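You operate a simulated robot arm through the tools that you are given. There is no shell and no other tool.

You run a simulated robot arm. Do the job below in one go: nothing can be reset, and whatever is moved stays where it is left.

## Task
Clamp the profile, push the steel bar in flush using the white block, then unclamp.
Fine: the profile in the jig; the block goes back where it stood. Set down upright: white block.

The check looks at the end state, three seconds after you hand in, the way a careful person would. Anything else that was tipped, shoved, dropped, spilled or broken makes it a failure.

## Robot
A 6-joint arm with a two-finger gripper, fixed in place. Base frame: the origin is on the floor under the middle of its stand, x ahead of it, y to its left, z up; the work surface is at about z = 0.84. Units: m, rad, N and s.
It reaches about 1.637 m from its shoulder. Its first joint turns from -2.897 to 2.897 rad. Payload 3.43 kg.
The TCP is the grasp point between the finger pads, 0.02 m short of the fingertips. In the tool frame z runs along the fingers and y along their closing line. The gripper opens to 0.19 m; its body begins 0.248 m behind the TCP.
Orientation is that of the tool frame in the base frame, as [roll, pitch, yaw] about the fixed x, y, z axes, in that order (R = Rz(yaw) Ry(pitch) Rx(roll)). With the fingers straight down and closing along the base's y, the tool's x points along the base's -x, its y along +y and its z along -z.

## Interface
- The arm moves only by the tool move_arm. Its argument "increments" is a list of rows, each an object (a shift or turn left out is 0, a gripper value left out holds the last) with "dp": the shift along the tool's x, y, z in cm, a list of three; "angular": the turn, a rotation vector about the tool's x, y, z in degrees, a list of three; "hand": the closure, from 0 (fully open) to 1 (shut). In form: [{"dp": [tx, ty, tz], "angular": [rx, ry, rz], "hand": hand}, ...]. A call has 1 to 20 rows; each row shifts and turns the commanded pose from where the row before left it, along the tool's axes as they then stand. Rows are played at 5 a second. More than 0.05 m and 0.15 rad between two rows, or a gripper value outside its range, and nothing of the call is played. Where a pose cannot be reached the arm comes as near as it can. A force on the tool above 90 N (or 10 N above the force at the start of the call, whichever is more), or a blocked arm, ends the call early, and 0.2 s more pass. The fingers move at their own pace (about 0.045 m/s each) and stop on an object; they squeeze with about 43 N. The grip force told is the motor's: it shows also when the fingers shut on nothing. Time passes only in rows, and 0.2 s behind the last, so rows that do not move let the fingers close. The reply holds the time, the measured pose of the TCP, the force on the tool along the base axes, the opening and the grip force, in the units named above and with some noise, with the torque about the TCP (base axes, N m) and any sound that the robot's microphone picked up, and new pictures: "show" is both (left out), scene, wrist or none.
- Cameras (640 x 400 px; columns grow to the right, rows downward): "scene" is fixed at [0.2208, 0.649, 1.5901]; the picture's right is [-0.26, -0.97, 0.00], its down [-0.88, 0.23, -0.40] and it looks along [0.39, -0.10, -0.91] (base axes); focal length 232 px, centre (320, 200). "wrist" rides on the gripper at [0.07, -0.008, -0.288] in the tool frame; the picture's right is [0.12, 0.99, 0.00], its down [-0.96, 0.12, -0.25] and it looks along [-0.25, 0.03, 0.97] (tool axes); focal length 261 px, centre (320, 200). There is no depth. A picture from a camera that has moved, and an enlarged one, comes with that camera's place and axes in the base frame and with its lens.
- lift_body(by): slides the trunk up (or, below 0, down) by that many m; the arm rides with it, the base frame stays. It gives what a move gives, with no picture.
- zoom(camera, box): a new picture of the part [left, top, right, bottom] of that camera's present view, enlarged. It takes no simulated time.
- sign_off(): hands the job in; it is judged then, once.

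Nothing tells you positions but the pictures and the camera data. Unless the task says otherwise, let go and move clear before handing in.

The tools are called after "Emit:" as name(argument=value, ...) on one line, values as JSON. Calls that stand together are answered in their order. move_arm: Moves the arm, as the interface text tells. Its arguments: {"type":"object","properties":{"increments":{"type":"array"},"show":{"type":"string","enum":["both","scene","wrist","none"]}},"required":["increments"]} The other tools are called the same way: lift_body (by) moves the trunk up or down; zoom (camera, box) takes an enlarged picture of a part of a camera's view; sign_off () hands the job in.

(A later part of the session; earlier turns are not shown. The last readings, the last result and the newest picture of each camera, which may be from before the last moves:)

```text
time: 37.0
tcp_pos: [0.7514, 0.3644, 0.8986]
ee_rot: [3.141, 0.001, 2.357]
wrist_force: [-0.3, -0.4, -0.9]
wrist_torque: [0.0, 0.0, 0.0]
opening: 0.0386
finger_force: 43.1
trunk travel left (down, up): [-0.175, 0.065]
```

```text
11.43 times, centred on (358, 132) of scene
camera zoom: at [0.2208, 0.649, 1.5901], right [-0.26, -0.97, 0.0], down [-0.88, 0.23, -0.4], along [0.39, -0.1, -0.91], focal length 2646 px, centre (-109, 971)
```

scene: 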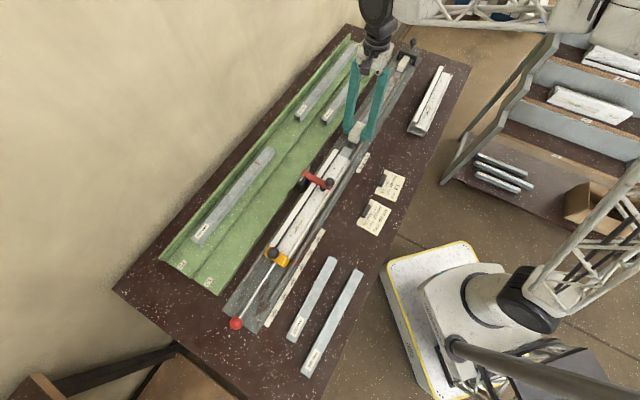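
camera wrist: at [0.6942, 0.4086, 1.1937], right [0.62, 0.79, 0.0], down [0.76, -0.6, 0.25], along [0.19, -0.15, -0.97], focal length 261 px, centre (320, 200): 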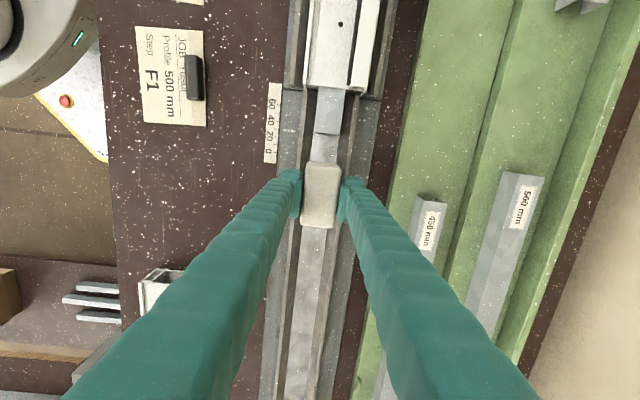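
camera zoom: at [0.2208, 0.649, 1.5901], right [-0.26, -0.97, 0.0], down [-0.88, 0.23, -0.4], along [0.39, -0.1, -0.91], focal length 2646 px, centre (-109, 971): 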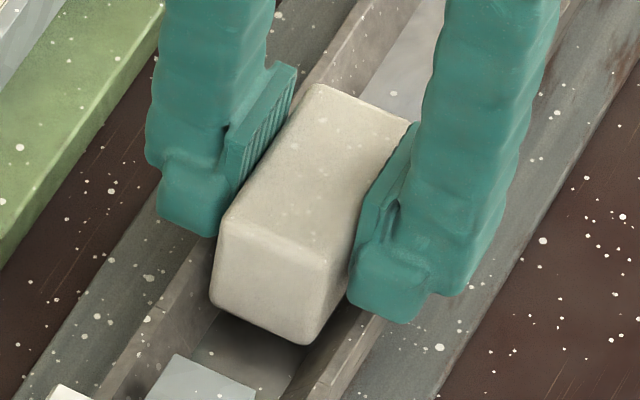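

The block's bottom is low in the trough and not touching. I'll advance along the jig toward the bar end.

Emit:
move_arm(increments=[{"dp": [1, 0, 0]}, {"dp": [1, 0, 0]}, {"dp": [1, 0, 0]}, {"dp": [0, 0, 0]}])

Emit:
zoom(camera="scene", box=[335, 120, 375, 160])

Emit:
zoom(camera="wrist", box=[280, 90, 370, 190])

```text
time: 38.0
tcp_pos: [0.7306, 0.3842, 0.8975]
ee_rot: [-3.141, 0.001, 2.355]
wrist_force: [-0.2, 0.3, -1.8]
wrist_torque: [0.0, 0.02, 0.04]
opening: 0.0386
finger_force: 42.5
trunk travel left (down, up): [-0.175, 0.065]
camera wrist: at [0.6731, 0.4301, 1.1866], right [0.62, 0.79, 0.0], down [0.76, -0.6, 0.25], along [0.19, -0.15, -0.97], focal length 261 px, centre (320, 200)
```

scene: 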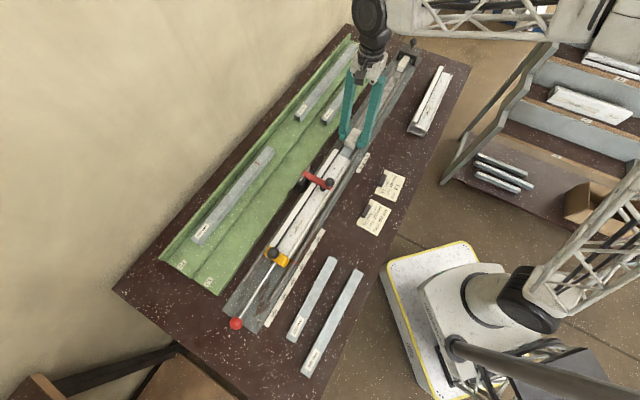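
wrist: 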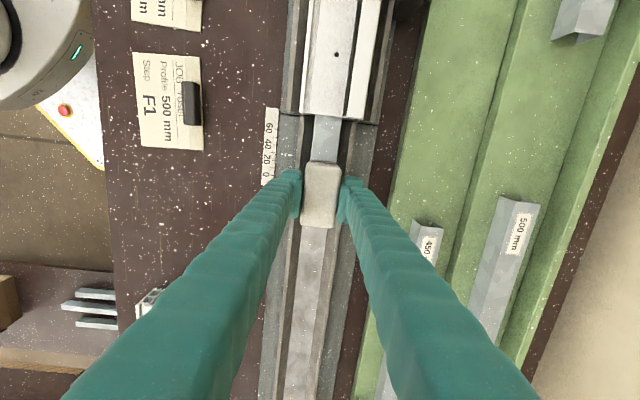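

```text
10.00 times, centred on (355, 140) of scene
camera zoom: at [0.2208, 0.649, 1.5901], right [-0.26, -0.97, 0.0], down [-0.88, 0.23, -0.4], along [0.39, -0.1, -0.91], focal length 2316 px, centre (-30, 800)
```

zoom: 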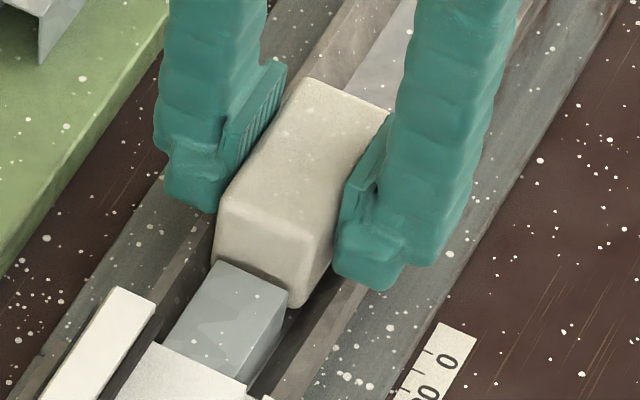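

```text
4.00 times, centred on (325, 140) of wrist
camera zoom: at [0.6731, 0.4301, 1.1866], right [0.62, 0.79, 0.0], down [0.76, -0.6, 0.25], along [0.19, -0.15, -0.97], focal length 1043 px, centre (300, 440)
```

zoom: 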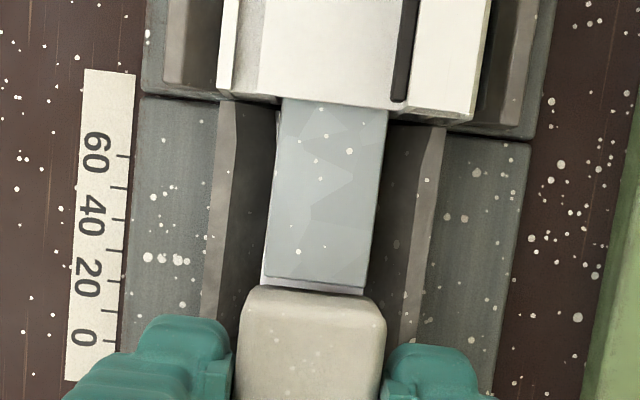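

Emit:
move_arm(increments=[{"dp": [0.4, 0, 0]}, {"dp": [0.4, 0, 0]}, {"dp": [0.4, 0, 0]}, {"dp": [0.4, 0, 0]}], show="none")

Emit:
zoom(camera="scene", box=[335, 120, 375, 160])

```text
time: 39.0
tcp_pos: [0.7179, 0.3947, 0.8984]
ee_rot: [3.141, 0.0, 2.356]
wrist_force: [1.0, -0.7, -1.2]
wrist_torque: [0.0, -0.03, 0.0]
opening: 0.0386
finger_force: 43.0
trunk travel left (down, up): [-0.175, 0.065]
```

```text
10.00 times, centred on (355, 140) of scene
camera zoom: at [0.2208, 0.649, 1.5901], right [-0.26, -0.97, 0.0], down [-0.88, 0.23, -0.4], along [0.39, -0.1, -0.91], focal length 2316 px, centre (-30, 800)
```

zoom: 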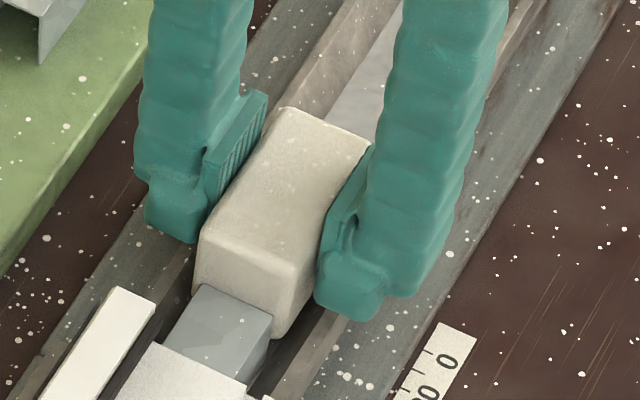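

The bar is moving in with very little force. I'll keep pushing, slowing down near flush.

Emit:
move_arm(increments=[{"dp": [0.4, 0, 0]}, {"dp": [0.4, 0, 0]}, {"dp": [0.4, 0, 0]}, {"dp": [0.4, 0, 0]}, {"dp": [0.4, 0, 0]}, {"dp": [0.4, 0, 0]}, {"dp": [0.4, 0, 0]}, {"dp": [0, 0, 0]}])

Emit:
zoom(camera="scene", box=[325, 125, 370, 170])

Emit:
zoom(camera="wrist", box=[290, 120, 360, 190])

```text
time: 40.8
tcp_pos: [0.6993, 0.4158, 0.8983]
ee_rot: [-3.141, 0.0, 2.356]
wrist_force: [0.1, -0.1, -1.4]
wrist_torque: [-0.03, -0.01, 0.01]
opening: 0.0389
finger_force: 42.8
trunk travel left (down, up): [-0.175, 0.065]
camera wrist: at [0.6421, 0.4611, 1.1866], right [0.62, 0.79, 0.0], down [0.76, -0.6, 0.25], along [0.19, -0.15, -0.97], focal length 261 px, centre (320, 200)
```

scene: 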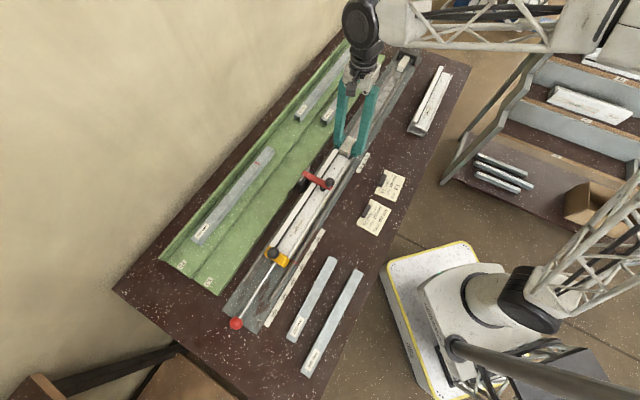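
wrist: 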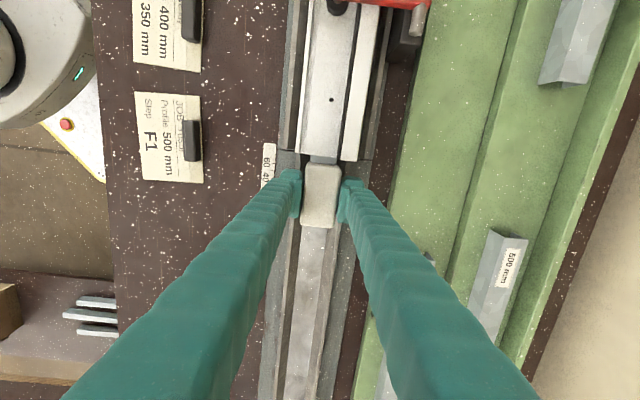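

```text
8.89 times, centred on (348, 148) of scene
camera zoom: at [0.2208, 0.649, 1.5901], right [-0.26, -0.97, 0.0], down [-0.88, 0.23, -0.4], along [0.39, -0.1, -0.91], focal length 2058 px, centre (76, 667)
```

zoom: 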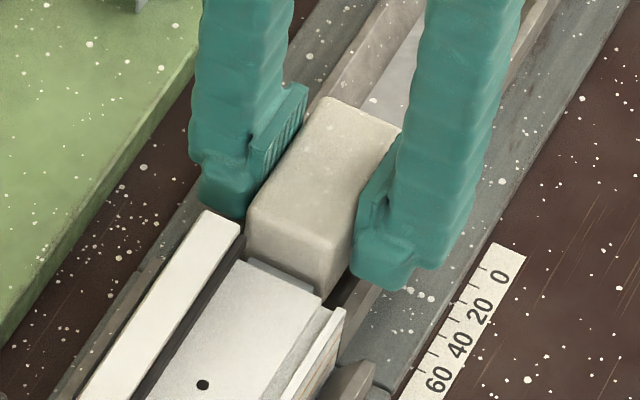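

```text
5.71 times, centred on (325, 155) of wrist
camera zoom: at [0.6421, 0.4611, 1.1866], right [0.62, 0.79, 0.0], down [0.76, -0.6, 0.25], along [0.19, -0.15, -0.97], focal length 1489 px, centre (291, 457)
```

zoom: 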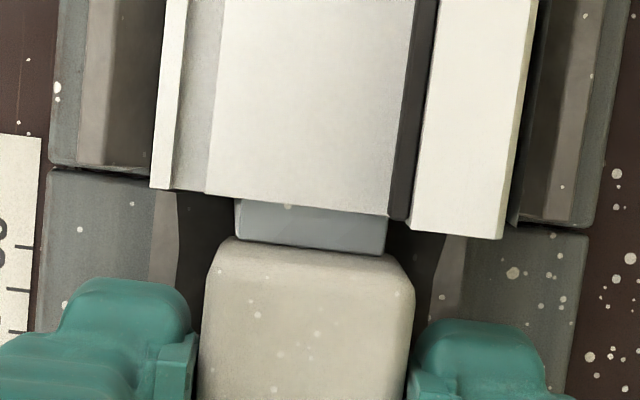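

About 10 mm remain, and the fingers clear the profile end by about 17 mm. I'll go on in small steps until the block meets the profile end.

Emit:
move_arm(increments=[{"dp": [0.3, 0, 0]}, {"dp": [0.3, 0, 0]}, {"dp": [0, 0, 0]}], show="none")

Emit:
zoom(camera="wrist", box=[290, 120, 360, 190])

Emit:
zoom(camera="scene", box=[330, 135, 365, 165])

```text
time: 41.6
tcp_pos: [0.6954, 0.4201, 0.8981]
ee_rot: [-3.141, 0.0, 2.357]
wrist_force: [0.6, -1.1, -0.5]
wrist_torque: [-0.03, -0.03, 0.02]
opening: 0.0387
finger_force: 42.7
trunk travel left (down, up): [-0.175, 0.065]
```

```text
5.71 times, centred on (325, 155) of wrist
camera zoom: at [0.6383, 0.4651, 1.1865], right [0.62, 0.79, 0.0], down [0.76, -0.6, 0.25], along [0.19, -0.15, -0.97], focal length 1489 px, centre (291, 457)
```

zoom: 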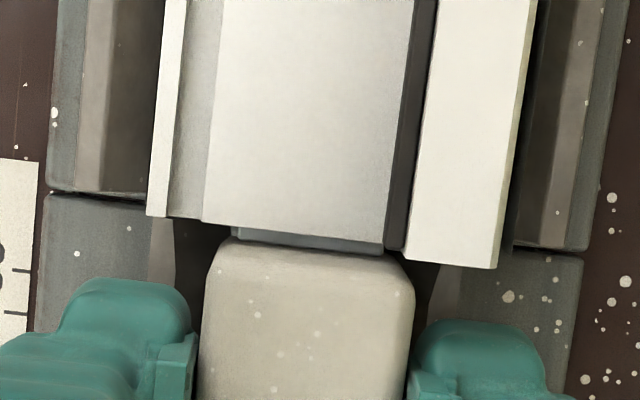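

```text
13.33 times, centred on (348, 150) of scene
camera zoom: at [0.2208, 0.649, 1.5901], right [-0.26, -0.97, 0.0], down [-0.88, 0.23, -0.4], along [0.39, -0.1, -0.91], focal length 3088 px, centre (-47, 867)
```

zoom: 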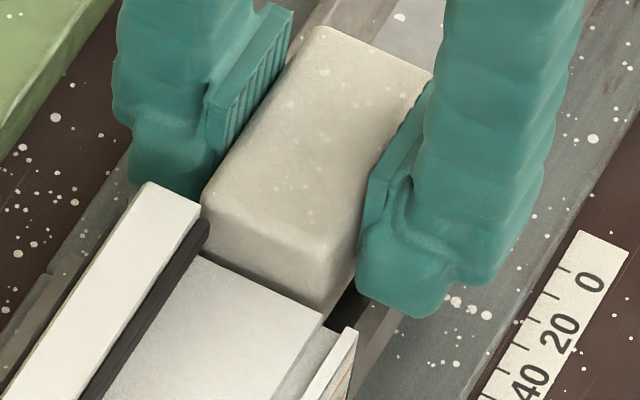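

Emit:
move_arm(increments=[{"dp": [0.15, 0, 0]}, {"dp": [0.15, 0, 0]}, {"dp": [0, 0, 0]}], show="none")

Emit:
zoom(camera="wrist", box=[290, 120, 360, 190])

Emit:
zoom(camera="scene", box=[330, 135, 365, 165])

```text
time: 42.4
tcp_pos: [0.6942, 0.4217, 0.8984]
ee_rot: [-3.141, -0.001, 2.357]
wrist_force: [1.7, -0.5, -0.5]
wrist_torque: [-0.01, -0.02, 0.01]
opening: 0.0386
finger_force: 42.5
trunk travel left (down, up): [-0.175, 0.065]
```

```text
5.71 times, centred on (325, 155) of wrist
camera zoom: at [0.6361, 0.4673, 1.1865], right [0.62, 0.79, 0.0], down [0.76, -0.6, 0.25], along [0.19, -0.15, -0.97], focal length 1489 px, centre (291, 457)
```

zoom: 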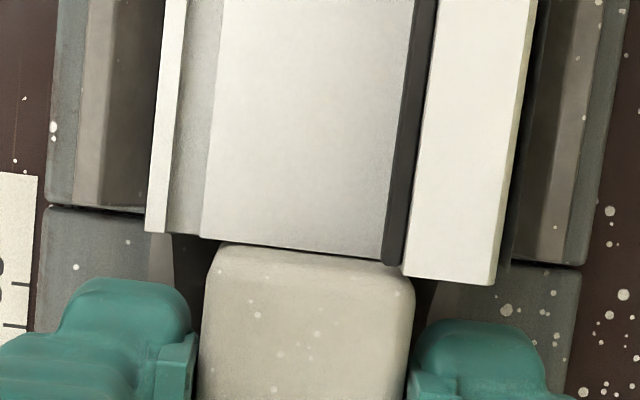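

```text
13.33 times, centred on (348, 150) of scene
camera zoom: at [0.2208, 0.649, 1.5901], right [-0.26, -0.97, 0.0], down [-0.88, 0.23, -0.4], along [0.39, -0.1, -0.91], focal length 3088 px, centre (-47, 867)
```

zoom: 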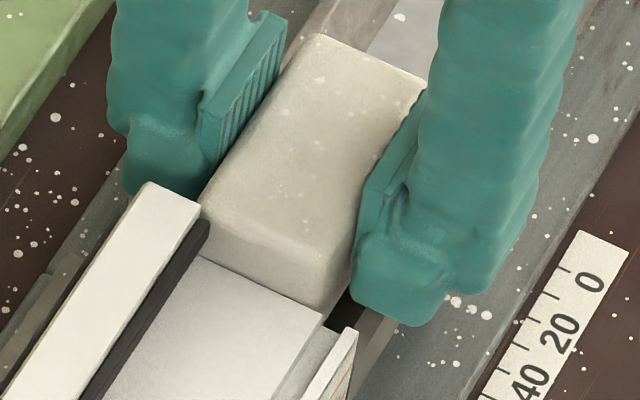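

Emit:
move_arm(increments=[{"dp": [0.12, 0, 0]}, {"dp": [0.12, 0, 0]}, {"dp": [0, 0, 0]}], show="none")

Emit:
zoom(camera="wrist", box=[290, 120, 360, 190])

Emit:
zoom(camera="scene", box=[330, 135, 365, 165])

```text
time: 43.2
tcp_pos: [0.6915, 0.4234, 0.8986]
ee_rot: [-3.141, 0.0, 2.355]
wrist_force: [12.5, -11.7, -0.3]
wrist_torque: [0.0, 0.01, -0.04]
opening: 0.0389
finger_force: 43.0
trunk travel left (down, up): [-0.175, 0.065]
```

```text
5.71 times, centred on (325, 155) of wrist
camera zoom: at [0.6351, 0.468, 1.1865], right [0.62, 0.79, 0.0], down [0.76, -0.6, 0.25], along [0.2, -0.15, -0.97], focal length 1489 px, centre (291, 457)
```

zoom: 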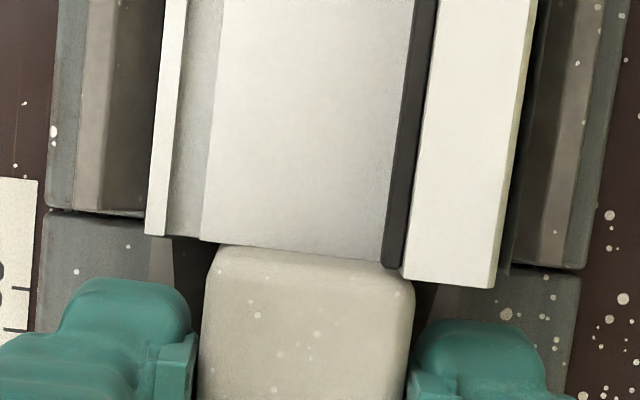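

```text
13.33 times, centred on (348, 150) of scene
camera zoom: at [0.2208, 0.649, 1.5901], right [-0.26, -0.97, 0.0], down [-0.88, 0.23, -0.4], along [0.39, -0.1, -0.91], focal length 3088 px, centre (-47, 867)
```

zoom: 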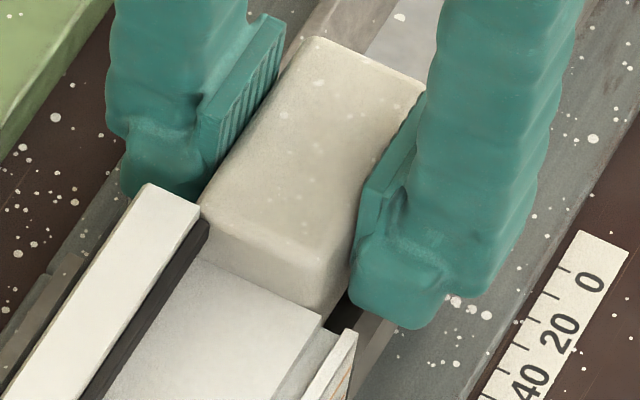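

The block has met the profile end, with about 17 N back-force. I'll press slightly firmer once to seat it, then back away and inspect.

Emit:
move_arm(increments=[{"dp": [0.1, 0, 0]}, {"dp": [0, 0, 0]}], show="none")

```text
time: 43.8
tcp_pos: [0.6927, 0.4233, 0.898]
ee_rot: [3.141, 0.0, 2.356]
wrist_force: [20.7, -20.7, 0.1]
wrist_torque: [-0.18, -0.16, -0.07]
opening: 0.0386
finger_force: 43.2
trunk travel left (down, up): [-0.175, 0.065]
```

Emit:
move_arm(increments=[{"dp": [-0.3, 0, 0]}, {"dp": [-0.7, 0, 0]}, {"dp": [-1.5, 0, 0]}, {"dp": [-2, 0, 0]}, {"dp": [-2, 0, 0]}, {"dp": [-2, 0, 0]}, {"dp": [0, 0, 0]}])

Emit:
zoom(camera="wrist", box=[290, 50, 370, 140])

Emit:
zoom(camera="scene", box=[325, 125, 370, 170])

```text
time: 45.4
tcp_pos: [0.7513, 0.3644, 0.8984]
ee_rot: [-3.141, 0.001, 2.356]
wrist_force: [0.7, 0.3, -1.8]
wrist_torque: [0.02, -0.01, -0.02]
opening: 0.0387
finger_force: 43.7
trunk travel left (down, up): [-0.175, 0.065]
camera wrist: at [0.6936, 0.4094, 1.1866], right [0.62, 0.79, 0.0], down [0.76, -0.6, 0.25], along [0.19, -0.15, -0.97], focal length 261 px, centre (320, 200)
```

scene: 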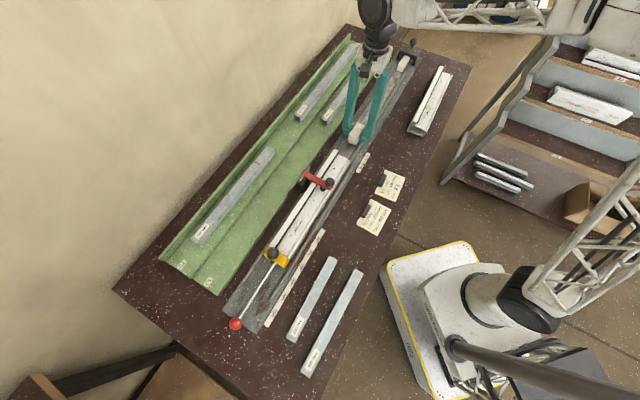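
wrist: 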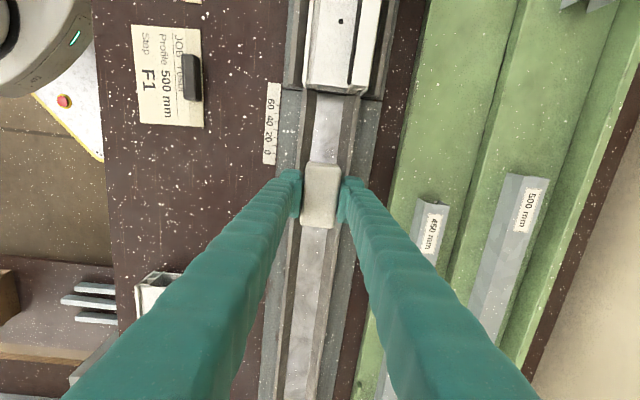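

```text
4.44 times, centred on (330, 95) of wrist
camera zoom: at [0.6936, 0.4094, 1.1866], right [0.62, 0.79, 0.0], down [0.76, -0.6, 0.25], along [0.19, -0.15, -0.97], focal length 1158 px, centre (276, 667)
```

zoom: 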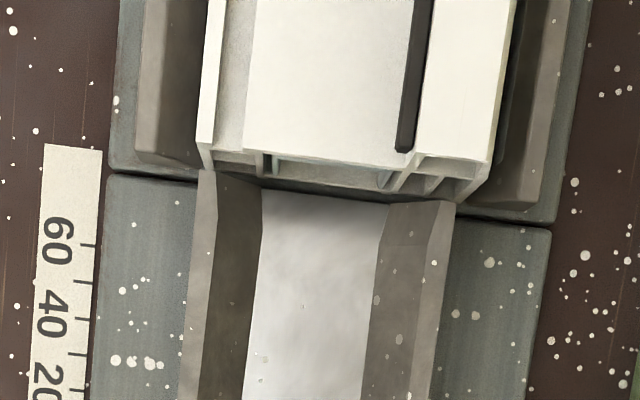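

```text
8.89 times, centred on (348, 148) of scene
camera zoom: at [0.2208, 0.649, 1.5901], right [-0.26, -0.97, 0.0], down [-0.88, 0.23, -0.4], along [0.39, -0.1, -0.91], focal length 2058 px, centre (76, 667)
```

zoom: 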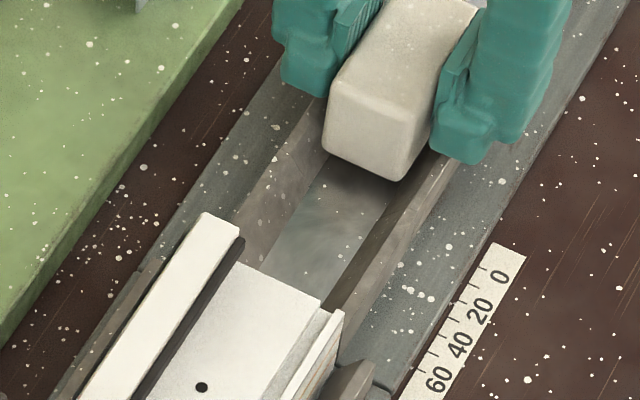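

Emit:
zoom(camera="wrist", box=[300, 75, 360, 105])

Emit:
zoom(camera="wrist", box=[315, 82, 345, 100])

```text
10.67 times, centred on (330, 90) of wrist
camera zoom: at [0.6936, 0.4094, 1.1866], right [0.62, 0.79, 0.0], down [0.76, -0.6, 0.25], along [0.19, -0.15, -0.97], focal length 2780 px, centre (213, 1373)
```

zoom: 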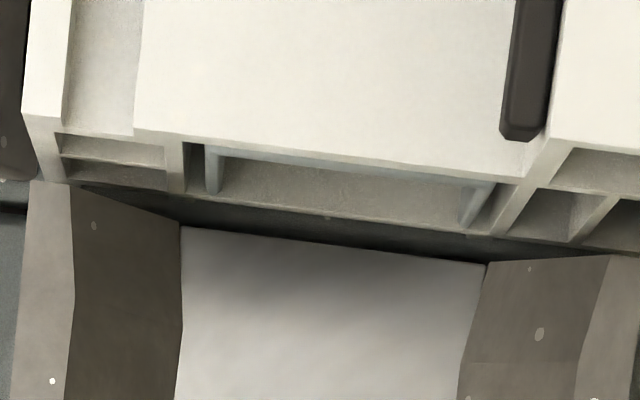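

```text
16.00 times, centred on (330, 91) of wrist
camera zoom: at [0.6936, 0.4094, 1.1866], right [0.62, 0.79, 0.0], down [0.76, -0.6, 0.25], along [0.19, -0.15, -0.97], focal length 4170 px, centre (160, 1944)
```

zoom: 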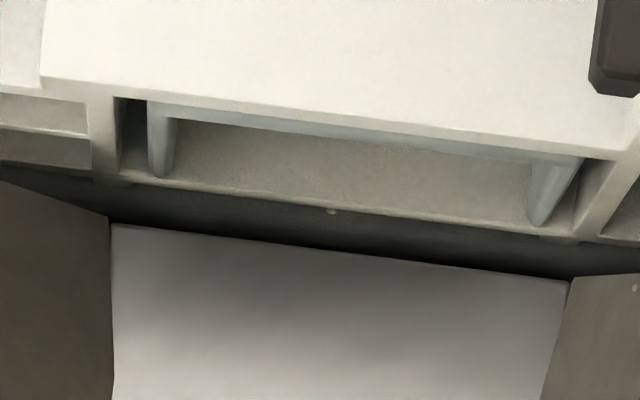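

The steel channel's end now sits level with the profile end, with the legs reaching the lower lip edge. Next I'll carry the block back to where it stood, reversing the same moves.

Emit:
move_arm(increments=[{"dp": [0, 0, -2]}, {"dp": [0, 0, -3]}, {"dp": [0, 0, -3]}, {"dp": [-0.784, -4.164, 0]}, {"dp": [-0.784, -4.164, 0]}, {"dp": [-0.784, -4.164, 0]}, {"dp": [-0.784, -4.164, 0]}, {"dp": [-0.784, -4.164, 0]}, {"angular": [0, 0, -4.5]}, {"dp": [0, 0, 3]}, {"dp": [0, 0, 3]}, {"dp": [0, 0, 2]}, {"dp": [0, 0, 0]}])

Emit:
zoom(camera="wrist", box=[250, 120, 390, 260])

Emit:
zoom(camera="scene", box=[325, 130, 365, 170])

Emit:
zoom(camera="scene", box=[380, 130, 440, 180])

```text
time: 48.2
tcp_pos: [0.63, 0.1887, 0.8991]
ee_rot: [3.141, 0.002, 2.436]
wrist_force: [-0.4, -0.2, -1.1]
wrist_torque: [-0.01, -0.01, 0.0]
opening: 0.0388
finger_force: 42.9
trunk travel left (down, up): [-0.175, 0.065]
camera wrist: at [0.5701, 0.2302, 1.1866], right [0.55, 0.83, 0.0], down [0.81, -0.54, 0.25], along [0.21, -0.14, -0.97], focal length 261 px, centre (320, 200)
```

scene: 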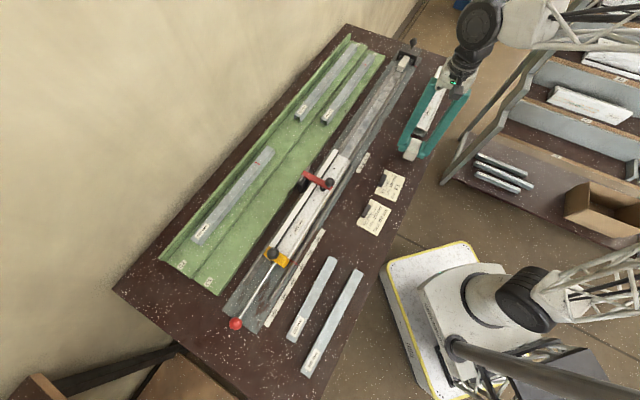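
wrist: 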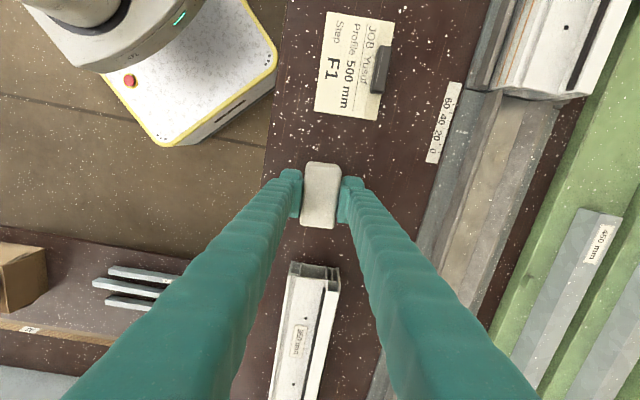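

```text
2.86 times, centred on (320, 190) of wrist
camera zoom: at [0.5701, 0.2302, 1.1866], right [0.55, 0.83, 0.0], down [0.81, -0.54, 0.25], along [0.21, -0.14, -0.97], focal length 745 px, centre (320, 229)
```

zoom: 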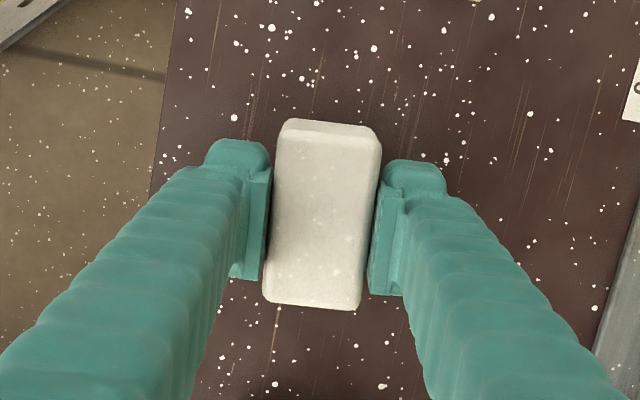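

```text
10.00 times, centred on (345, 150) of scene
camera zoom: at [0.2208, 0.649, 1.5901], right [-0.26, -0.97, 0.0], down [-0.88, 0.23, -0.4], along [0.39, -0.1, -0.91], focal length 2316 px, centre (70, 700)
```

zoom: 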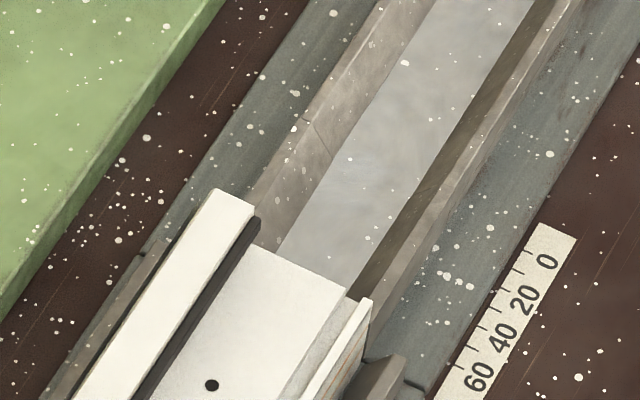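

```text
8.00 times, centred on (410, 155) of scene
camera zoom: at [0.2208, 0.649, 1.5901], right [-0.26, -0.97, 0.0], down [-0.88, 0.23, -0.4], along [0.39, -0.1, -0.91], focal length 1852 px, centre (-400, 560)
```

zoom: 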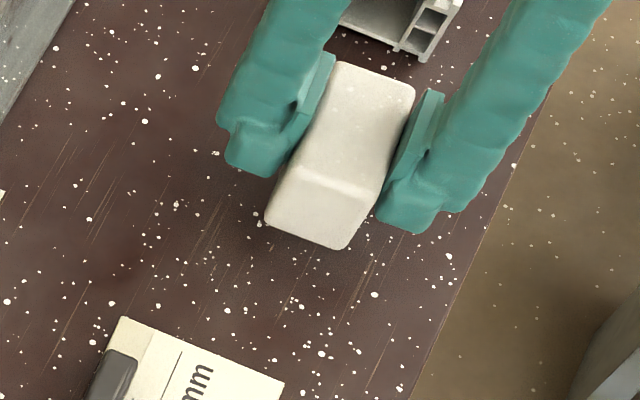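

Emit:
move_arm(increments=[{"dp": [0, 0, 1]}, {"dp": [0, 0, 1]}, {"dp": [0, 0, 0.35]}, {"dp": [0, 0, 0]}])

Emit:
zoom(camera="scene", box=[380, 130, 440, 180])

Emit:
zoom(camera="wrist", box=[250, 120, 390, 260])

```text
time: 49.2
tcp_pos: [0.6312, 0.19, 0.8753]
ee_rot: [-3.14, 0.0, 2.434]
wrist_force: [-0.1, 0.1, -1.7]
wrist_torque: [0.0, 0.02, -0.01]
opening: 0.0385
finger_force: 43.1
trunk travel left (down, up): [-0.175, 0.065]
camera wrist: at [0.5708, 0.2301, 1.1629], right [0.55, 0.83, 0.0], down [0.81, -0.54, 0.25], along [0.21, -0.14, -0.97], focal length 261 px, centre (320, 200)
```

scene: 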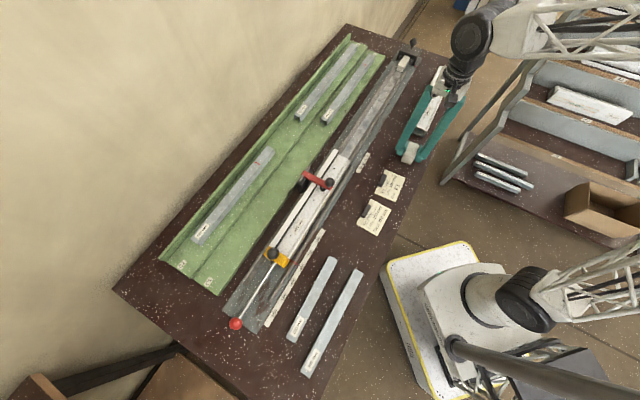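
wrist: 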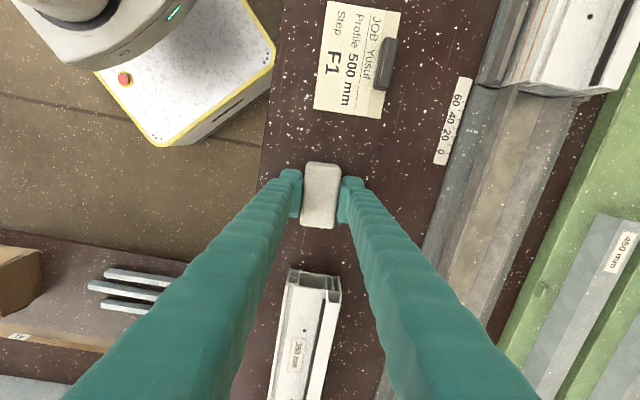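

```text
8.00 times, centred on (410, 155) of scene
camera zoom: at [0.2208, 0.649, 1.5901], right [-0.26, -0.97, 0.0], down [-0.88, 0.23, -0.4], along [0.39, -0.1, -0.91], focal length 1852 px, centre (-400, 560)
```

zoom: 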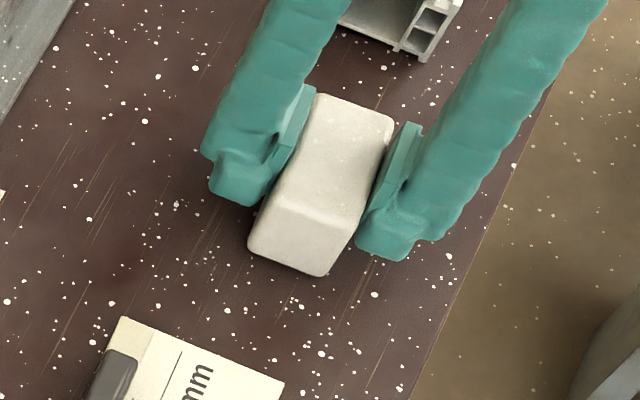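

```text
2.86 times, centred on (320, 190) of wrist
camera zoom: at [0.5708, 0.2301, 1.1629], right [0.55, 0.83, 0.0], down [0.81, -0.54, 0.25], along [0.21, -0.14, -0.97], focal length 745 px, centre (320, 229)
```

zoom: 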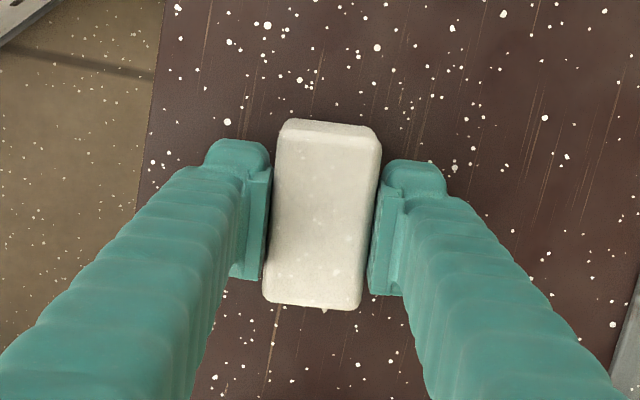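

The block lines up with its original place to within a millimetre or two. I'll lower the last bit and release.

Emit:
move_arm(increments=[{"dp": [0, 0, 0.12]}, {"dp": [0, 0, 0]}, {"dp": [0, 0, 0]}], show="none")

```text
time: 50.0
tcp_pos: [0.6305, 0.1899, 0.8732]
ee_rot: [-3.141, 0.0, 2.434]
wrist_force: [0.3, 0.0, -0.6]
wrist_torque: [0.02, 0.01, 0.01]
opening: 0.0385
finger_force: 42.9
trunk travel left (down, up): [-0.175, 0.065]
```

Emit:
move_arm(increments=[{"dp": [0, 0, 0], "hand": 0.75}, {"dp": [0, 0, 0], "hand": 0.5}, {"dp": [0, 0, 0]}, {"dp": [0, 0, 0]}, {"dp": [0, 0, 0]}, {"dp": [0, 0, 0]}])

Emit:
zoom(camera="scene", box=[380, 130, 440, 180])

```text
time: 51.4
tcp_pos: [0.6292, 0.1903, 0.8727]
ee_rot: [-3.141, 0.001, 2.435]
wrist_force: [-1.0, 0.6, -0.9]
wrist_torque: [-0.05, 0.02, 0.0]
opening: 0.0948
finger_force: 0.2
trunk travel left (down, up): [-0.175, 0.065]
camera wrist: at [0.5706, 0.2303, 1.1618], right [0.55, 0.83, 0.0], down [0.81, -0.54, 0.25], along [0.21, -0.14, -0.97], focal length 261 px, centre (320, 200)
```

scene: 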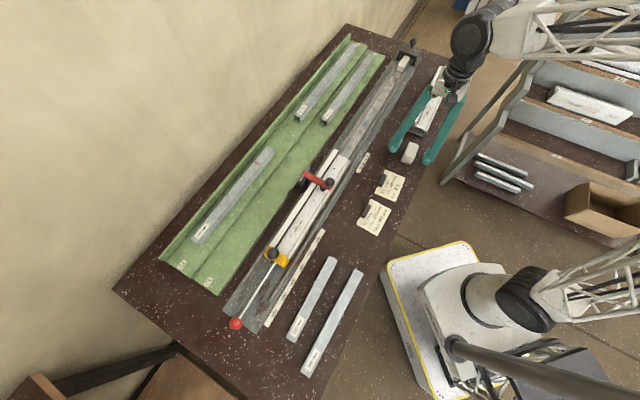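
wrist: 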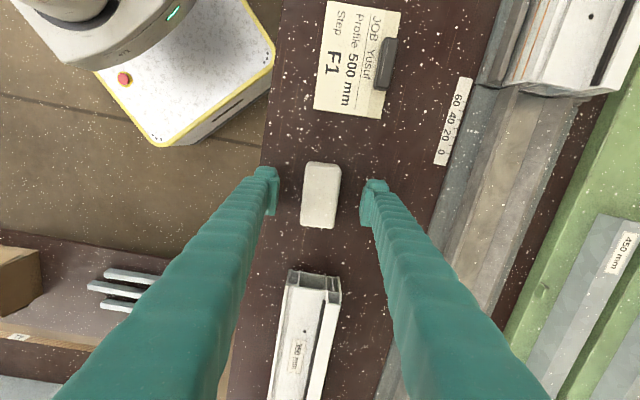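

```text
8.00 times, centred on (410, 155) of scene
camera zoom: at [0.2208, 0.649, 1.5901], right [-0.26, -0.97, 0.0], down [-0.88, 0.23, -0.4], along [0.39, -0.1, -0.91], focal length 1852 px, centre (-400, 560)
```

zoom: 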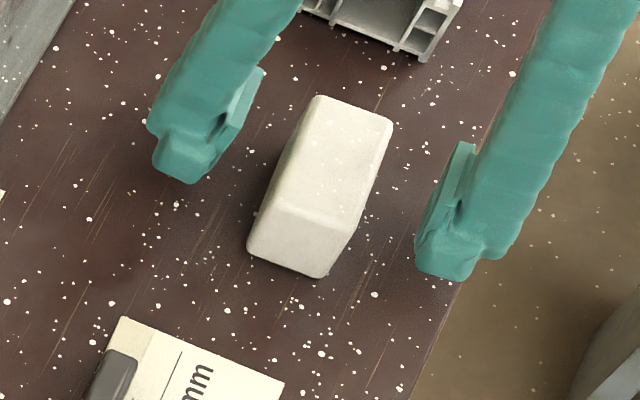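

The block stands exactly where it was. I'll lift straight up, turn the hand back and return to above the clamp knob.

Emit:
move_arm(increments=[{"dp": [0, 0, -2]}, {"dp": [0, 0, -4.5]}, {"dp": [0, 0, -4.5]}, {"dp": [0, 0, -4.5]}, {"dp": [0, 0, -4.5]}, {"dp": [0, 0, -2.5]}, {"angular": [0, 0, -7.77]}, {"angular": [0, 0, -7.77]}, {"angular": [0, 0, -7.77]}, {"angular": [0, 0, -7.77]}, {"angular": [0, 0, -7.77]}, {"angular": [0, 0, -7.77]}, {"angular": [0, 0, -7.77]}, {"angular": [0, 0, -7.77]}, {"angular": [0, 0, -7.77]}, {"angular": [0, 0, -7.77]}, {"angular": [0, 0, -7.8]}], show="none")

Emit:
move_arm(increments=[{"dp": [-2.21, 3.83, 0]}, {"dp": [-2.21, 3.83, 0]}, {"dp": [-2.21, 3.83, 0]}, {"dp": [-2.21, 3.83, 0]}, {"dp": [-2.21, 3.83, 0]}, {"dp": [-2.21, 3.83, 0]}, {"dp": [-2.21, 3.83, 0]}, {"dp": [-2.21, 3.83, 0], "hand": 0.63}, {"dp": [0, 0, 0]}])

Emit:
zoom(camera="wrist", box=[270, 120, 370, 220])

```text
time: 55.0
tcp_pos: [0.6318, 0.1892, 1.0988]
ee_rot: [-3.141, 0.001, -2.354]
wrist_force: [-0.1, -0.1, -0.1]
wrist_torque: [0.01, -0.01, 0.0]
opening: 0.0951
finger_force: 0.0
trunk travel left (down, up): [-0.175, 0.065]
```

```text
time: 57.0
tcp_pos: [0.5389, 0.5325, 1.0976]
ee_rot: [3.141, -0.002, -2.357]
wrist_force: [0.0, 0.2, -0.5]
wrist_torque: [-0.04, 0.06, 0.0]
opening: 0.0703
finger_force: 0.0
trunk travel left (down, up): [-0.175, 0.065]
camera wrist: at [0.4935, 0.4781, 1.3865], right [-0.79, 0.62, 0.0], down [0.6, 0.76, 0.25], along [0.15, 0.19, -0.97], focal length 261 px, centre (320, 200)
```

scene: 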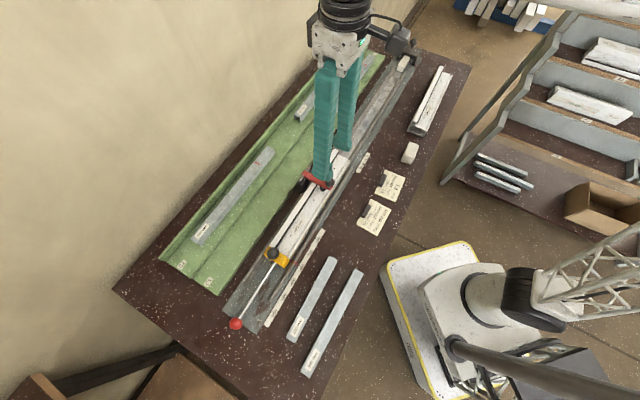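
wrist: 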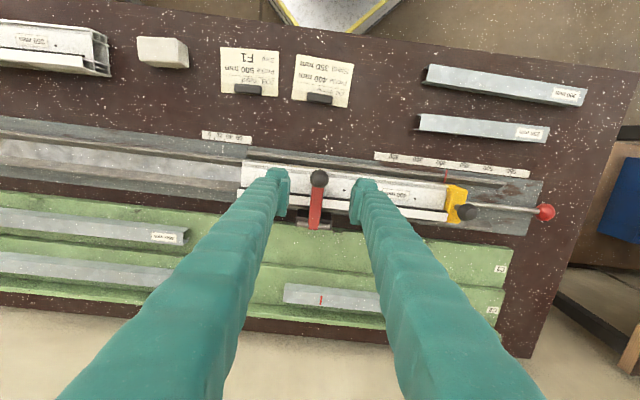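

```text
4.00 times, centred on (320, 170) of wrist
camera zoom: at [0.4935, 0.4781, 1.3865], right [-0.79, 0.62, 0.0], down [0.6, 0.76, 0.25], along [0.15, 0.19, -0.97], focal length 1043 px, centre (320, 320)
```

zoom: 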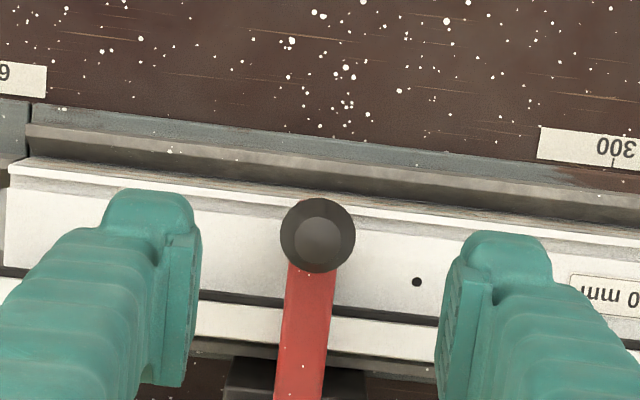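

The hand is centred over the knob. I'll lower around it and grip to unclamp.

Emit:
move_arm(increments=[{"dp": [-0.2, 0, 3]}, {"dp": [0, 0, 4]}, {"dp": [0, 0, 4]}, {"dp": [0, 0, 2.1]}, {"dp": [0, 0, 0]}])

Emit:
zoom(camera="wrist", box=[260, 130, 380, 250])

```text
time: 58.2
tcp_pos: [0.5411, 0.5319, 0.9672]
ee_rot: [3.141, 0.0, -2.356]
wrist_force: [-1.1, -0.3, 0.0]
wrist_torque: [0.0, -0.04, 0.0]
opening: 0.0703
finger_force: 0.0
trunk travel left (down, up): [-0.175, 0.065]
camera wrist: at [0.4956, 0.4778, 1.2548], right [-0.79, 0.62, 0.0], down [0.6, 0.76, 0.25], along [0.15, 0.19, -0.97], focal length 261 px, centre (320, 200)
```

scene: 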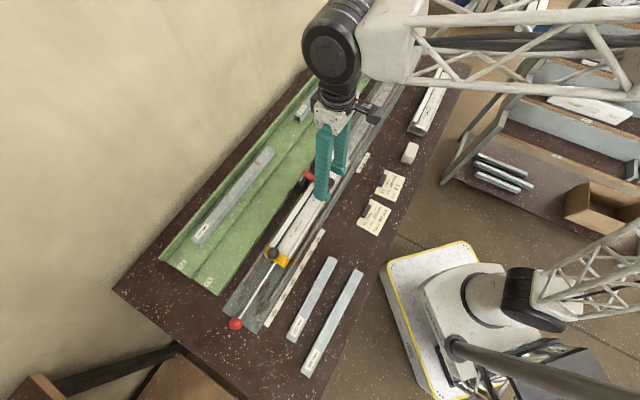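
wrist: 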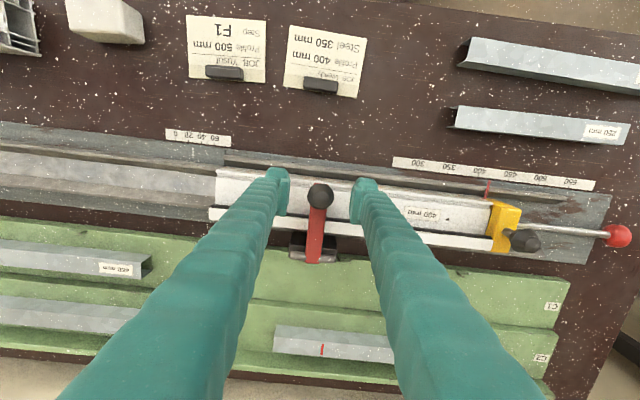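

```text
3.33 times, centred on (320, 190) of wrist
camera zoom: at [0.4956, 0.4778, 1.2548], right [-0.79, 0.62, 0.0], down [0.6, 0.76, 0.25], along [0.15, 0.19, -0.97], focal length 869 px, centre (320, 233)
```

zoom: 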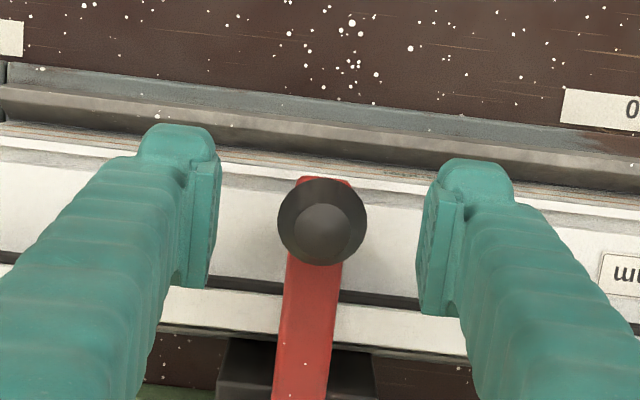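

Emit:
move_arm(increments=[{"dp": [0, 0, 0], "hand": 0.9}, {"dp": [0, 0, 0]}, {"dp": [0, 0, 0]}, {"dp": [0, 0, 0]}], show="wrist")

```text
time: 59.2
tcp_pos: [0.5401, 0.532, 0.9679]
ee_rot: [-3.141, 0.0, -2.357]
wrist_force: [-4.2, 4.3, -2.2]
wrist_torque: [0.06, 0.03, 0.02]
opening: 0.0306
finger_force: 44.0
trunk travel left (down, up): [-0.175, 0.065]
camera wrist: at [0.4951, 0.4784, 1.2549], right [-0.79, 0.62, 0.0], down [0.6, 0.76, 0.25], along [0.15, 0.19, -0.97], focal length 261 px, centre (320, 200)
```

wrist: 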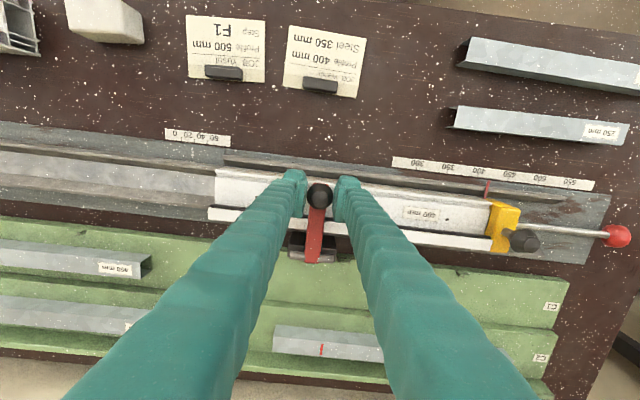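

The knob is gripped almost perfectly centred. I'll swing the lever back up along the same arc.

Emit:
move_arm(increments=[{"dp": [-0.31, 0, -0.8]}, {"dp": [-0.38, 0, -0.77]}, {"dp": [-0.45, 0, -0.74]}, {"dp": [-0.51, 0, -0.69]}, {"dp": [0, 0, 0]}])

Emit:
zoom(camera="scene", box=[260, 120, 350, 200])

```text
time: 60.4
tcp_pos: [0.5531, 0.5462, 0.9949]
ee_rot: [3.142, -0.002, -2.356]
wrist_force: [7.1, 19.3, -31.9]
wrist_torque: [-0.68, 0.66, -0.06]
opening: 0.0305
finger_force: 44.6
trunk travel left (down, up): [-0.175, 0.065]
camera wrist: at [0.5085, 0.4921, 1.2835], right [-0.79, 0.62, 0.0], down [0.6, 0.76, 0.25], along [0.15, 0.19, -0.97], focal length 261 px, centre (320, 200)
```

scene: 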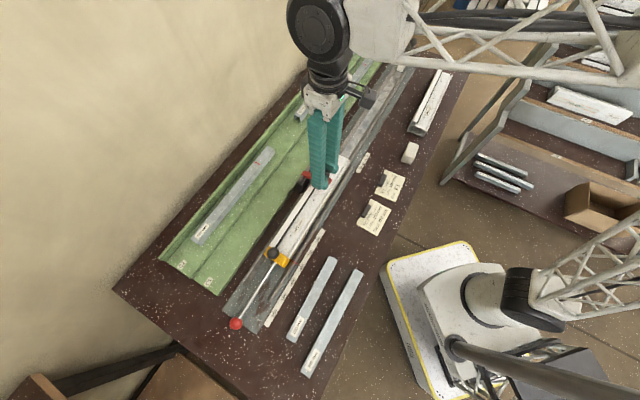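
wrist: 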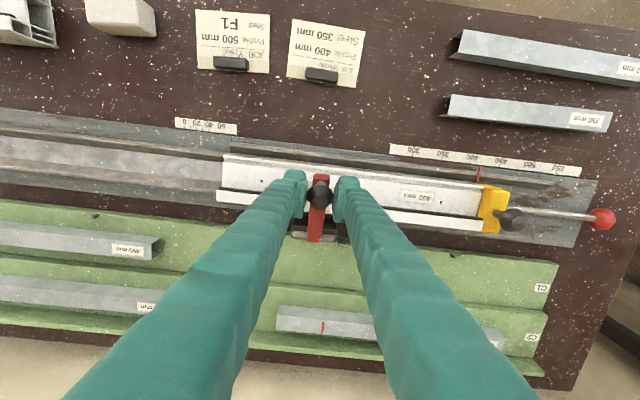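

```text
5.00 times, centred on (305, 160) of scene
camera zoom: at [0.2208, 0.649, 1.5901], right [-0.26, -0.97, 0.0], down [-0.88, 0.23, -0.4], along [0.39, -0.1, -0.91], focal length 1158 px, centre (395, 400)
```

zoom: 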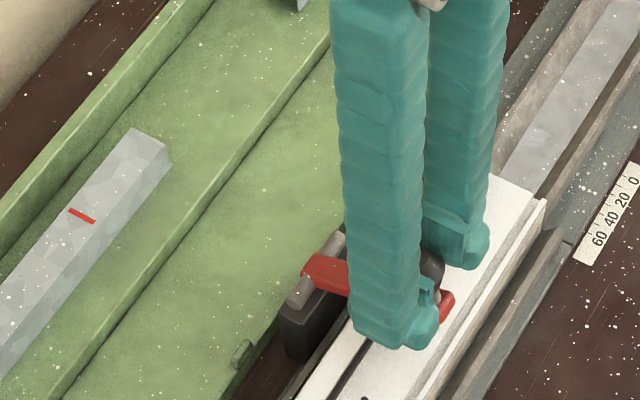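

Emit:
move_arm(increments=[{"dp": [-0.56, 0, -0.65]}, {"dp": [-0.62, 0, -0.6]}, {"dp": [-0.67, 0, -0.54]}, {"dp": [-0.72, 0, -0.48]}, {"dp": [-0.75, 0, -0.41]}, {"dp": [0, 0, 0]}])

Emit:
zoom(camera="scene", box=[250, 110, 340, 190])

```text
time: 61.8
tcp_pos: [0.5756, 0.5679, 1.0244]
ee_rot: [3.141, -0.001, -2.354]
wrist_force: [-6.0, 2.6, -22.4]
wrist_torque: [-0.76, 0.8, 0.02]
opening: 0.0308
finger_force: 44.7
trunk travel left (down, up): [-0.175, 0.065]
camera wrist: at [0.5307, 0.5143, 1.3126], right [-0.79, 0.62, 0.0], down [0.6, 0.76, 0.25], along [0.15, 0.19, -0.97], focal length 261 px, centre (320, 200)
```

scene: 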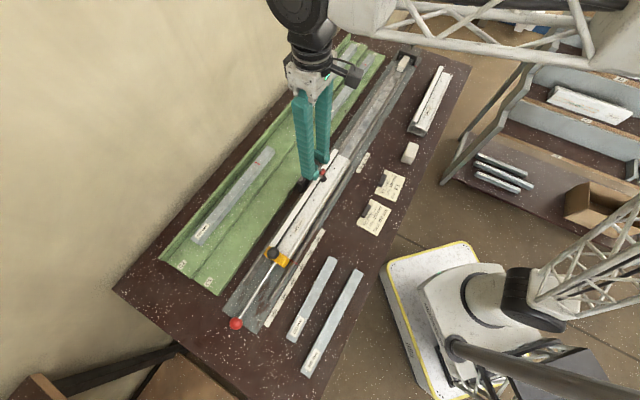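
wrist: 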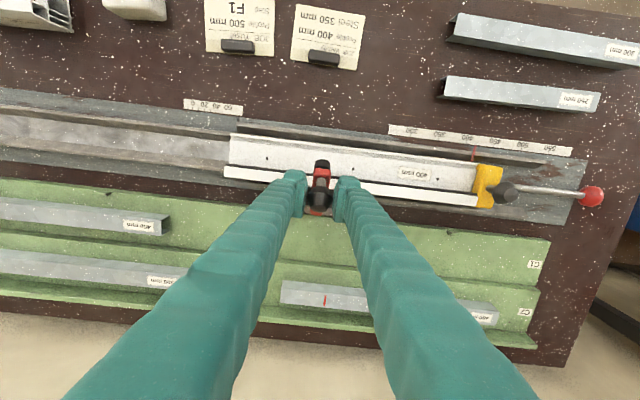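

```text
5.00 times, centred on (295, 150) of scene
camera zoom: at [0.2208, 0.649, 1.5901], right [-0.26, -0.97, 0.0], down [-0.88, 0.23, -0.4], along [0.39, -0.1, -0.91], focal length 1158 px, centre (445, 450)
```

zoom: 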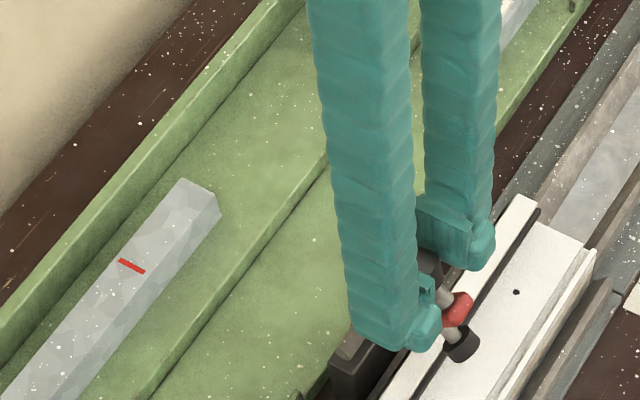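

Emit:
move_arm(increments=[{"dp": [-0.79, 0, -0.25]}, {"dp": [-0.81, 0, -0.17]}, {"dp": [-0.84, 0, -0.16]}, {"dp": [-0.85, 0, -0.13]}, {"dp": [-0.86, 0, -0.06]}, {"dp": [-0.86, 0, 0.02]}, {"dp": [0, 0, 0]}])

Emit:
zoom(camera="scene", box=[250, 110, 340, 190])

```text
time: 63.4
tcp_pos: [0.6103, 0.6039, 1.0335]
ee_rot: [-3.141, 0.002, -2.356]
wrist_force: [-7.7, 3.8, 30.7]
wrist_torque: [-0.27, 0.41, -0.03]
opening: 0.0305
finger_force: 44.5
trunk travel left (down, up): [-0.175, 0.065]
camera wrist: at [0.5651, 0.5485, 1.3213], right [-0.79, 0.62, 0.0], down [0.6, 0.76, 0.25], along [0.15, 0.2, -0.97], focal length 261 px, centre (320, 200)
```

scene: 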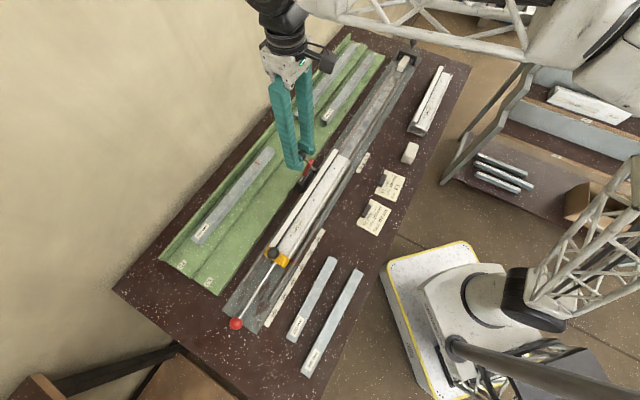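
wrist: 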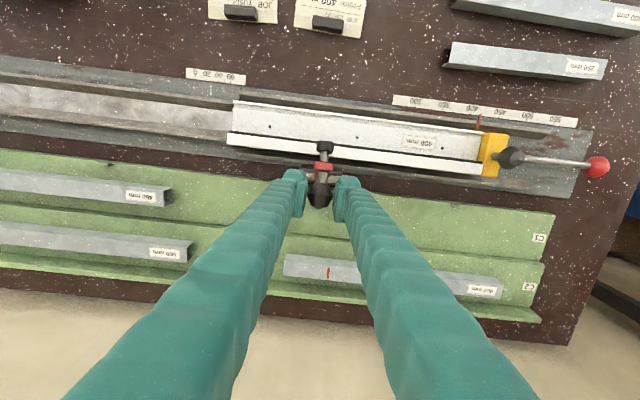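

```text
5.00 times, centred on (295, 150) of scene
camera zoom: at [0.2208, 0.649, 1.5901], right [-0.26, -0.97, 0.0], down [-0.88, 0.23, -0.4], along [0.39, -0.1, -0.91], focal length 1158 px, centre (445, 450)
```

zoom: 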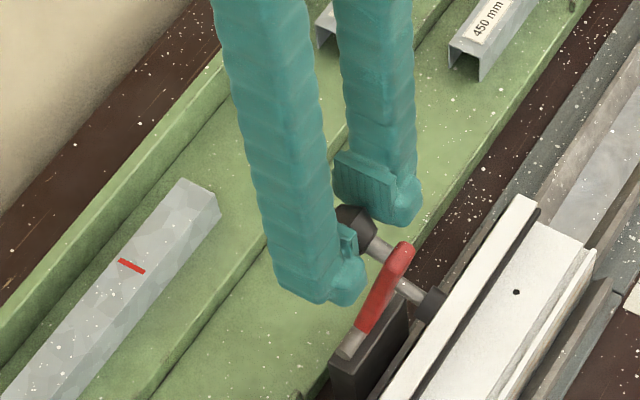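

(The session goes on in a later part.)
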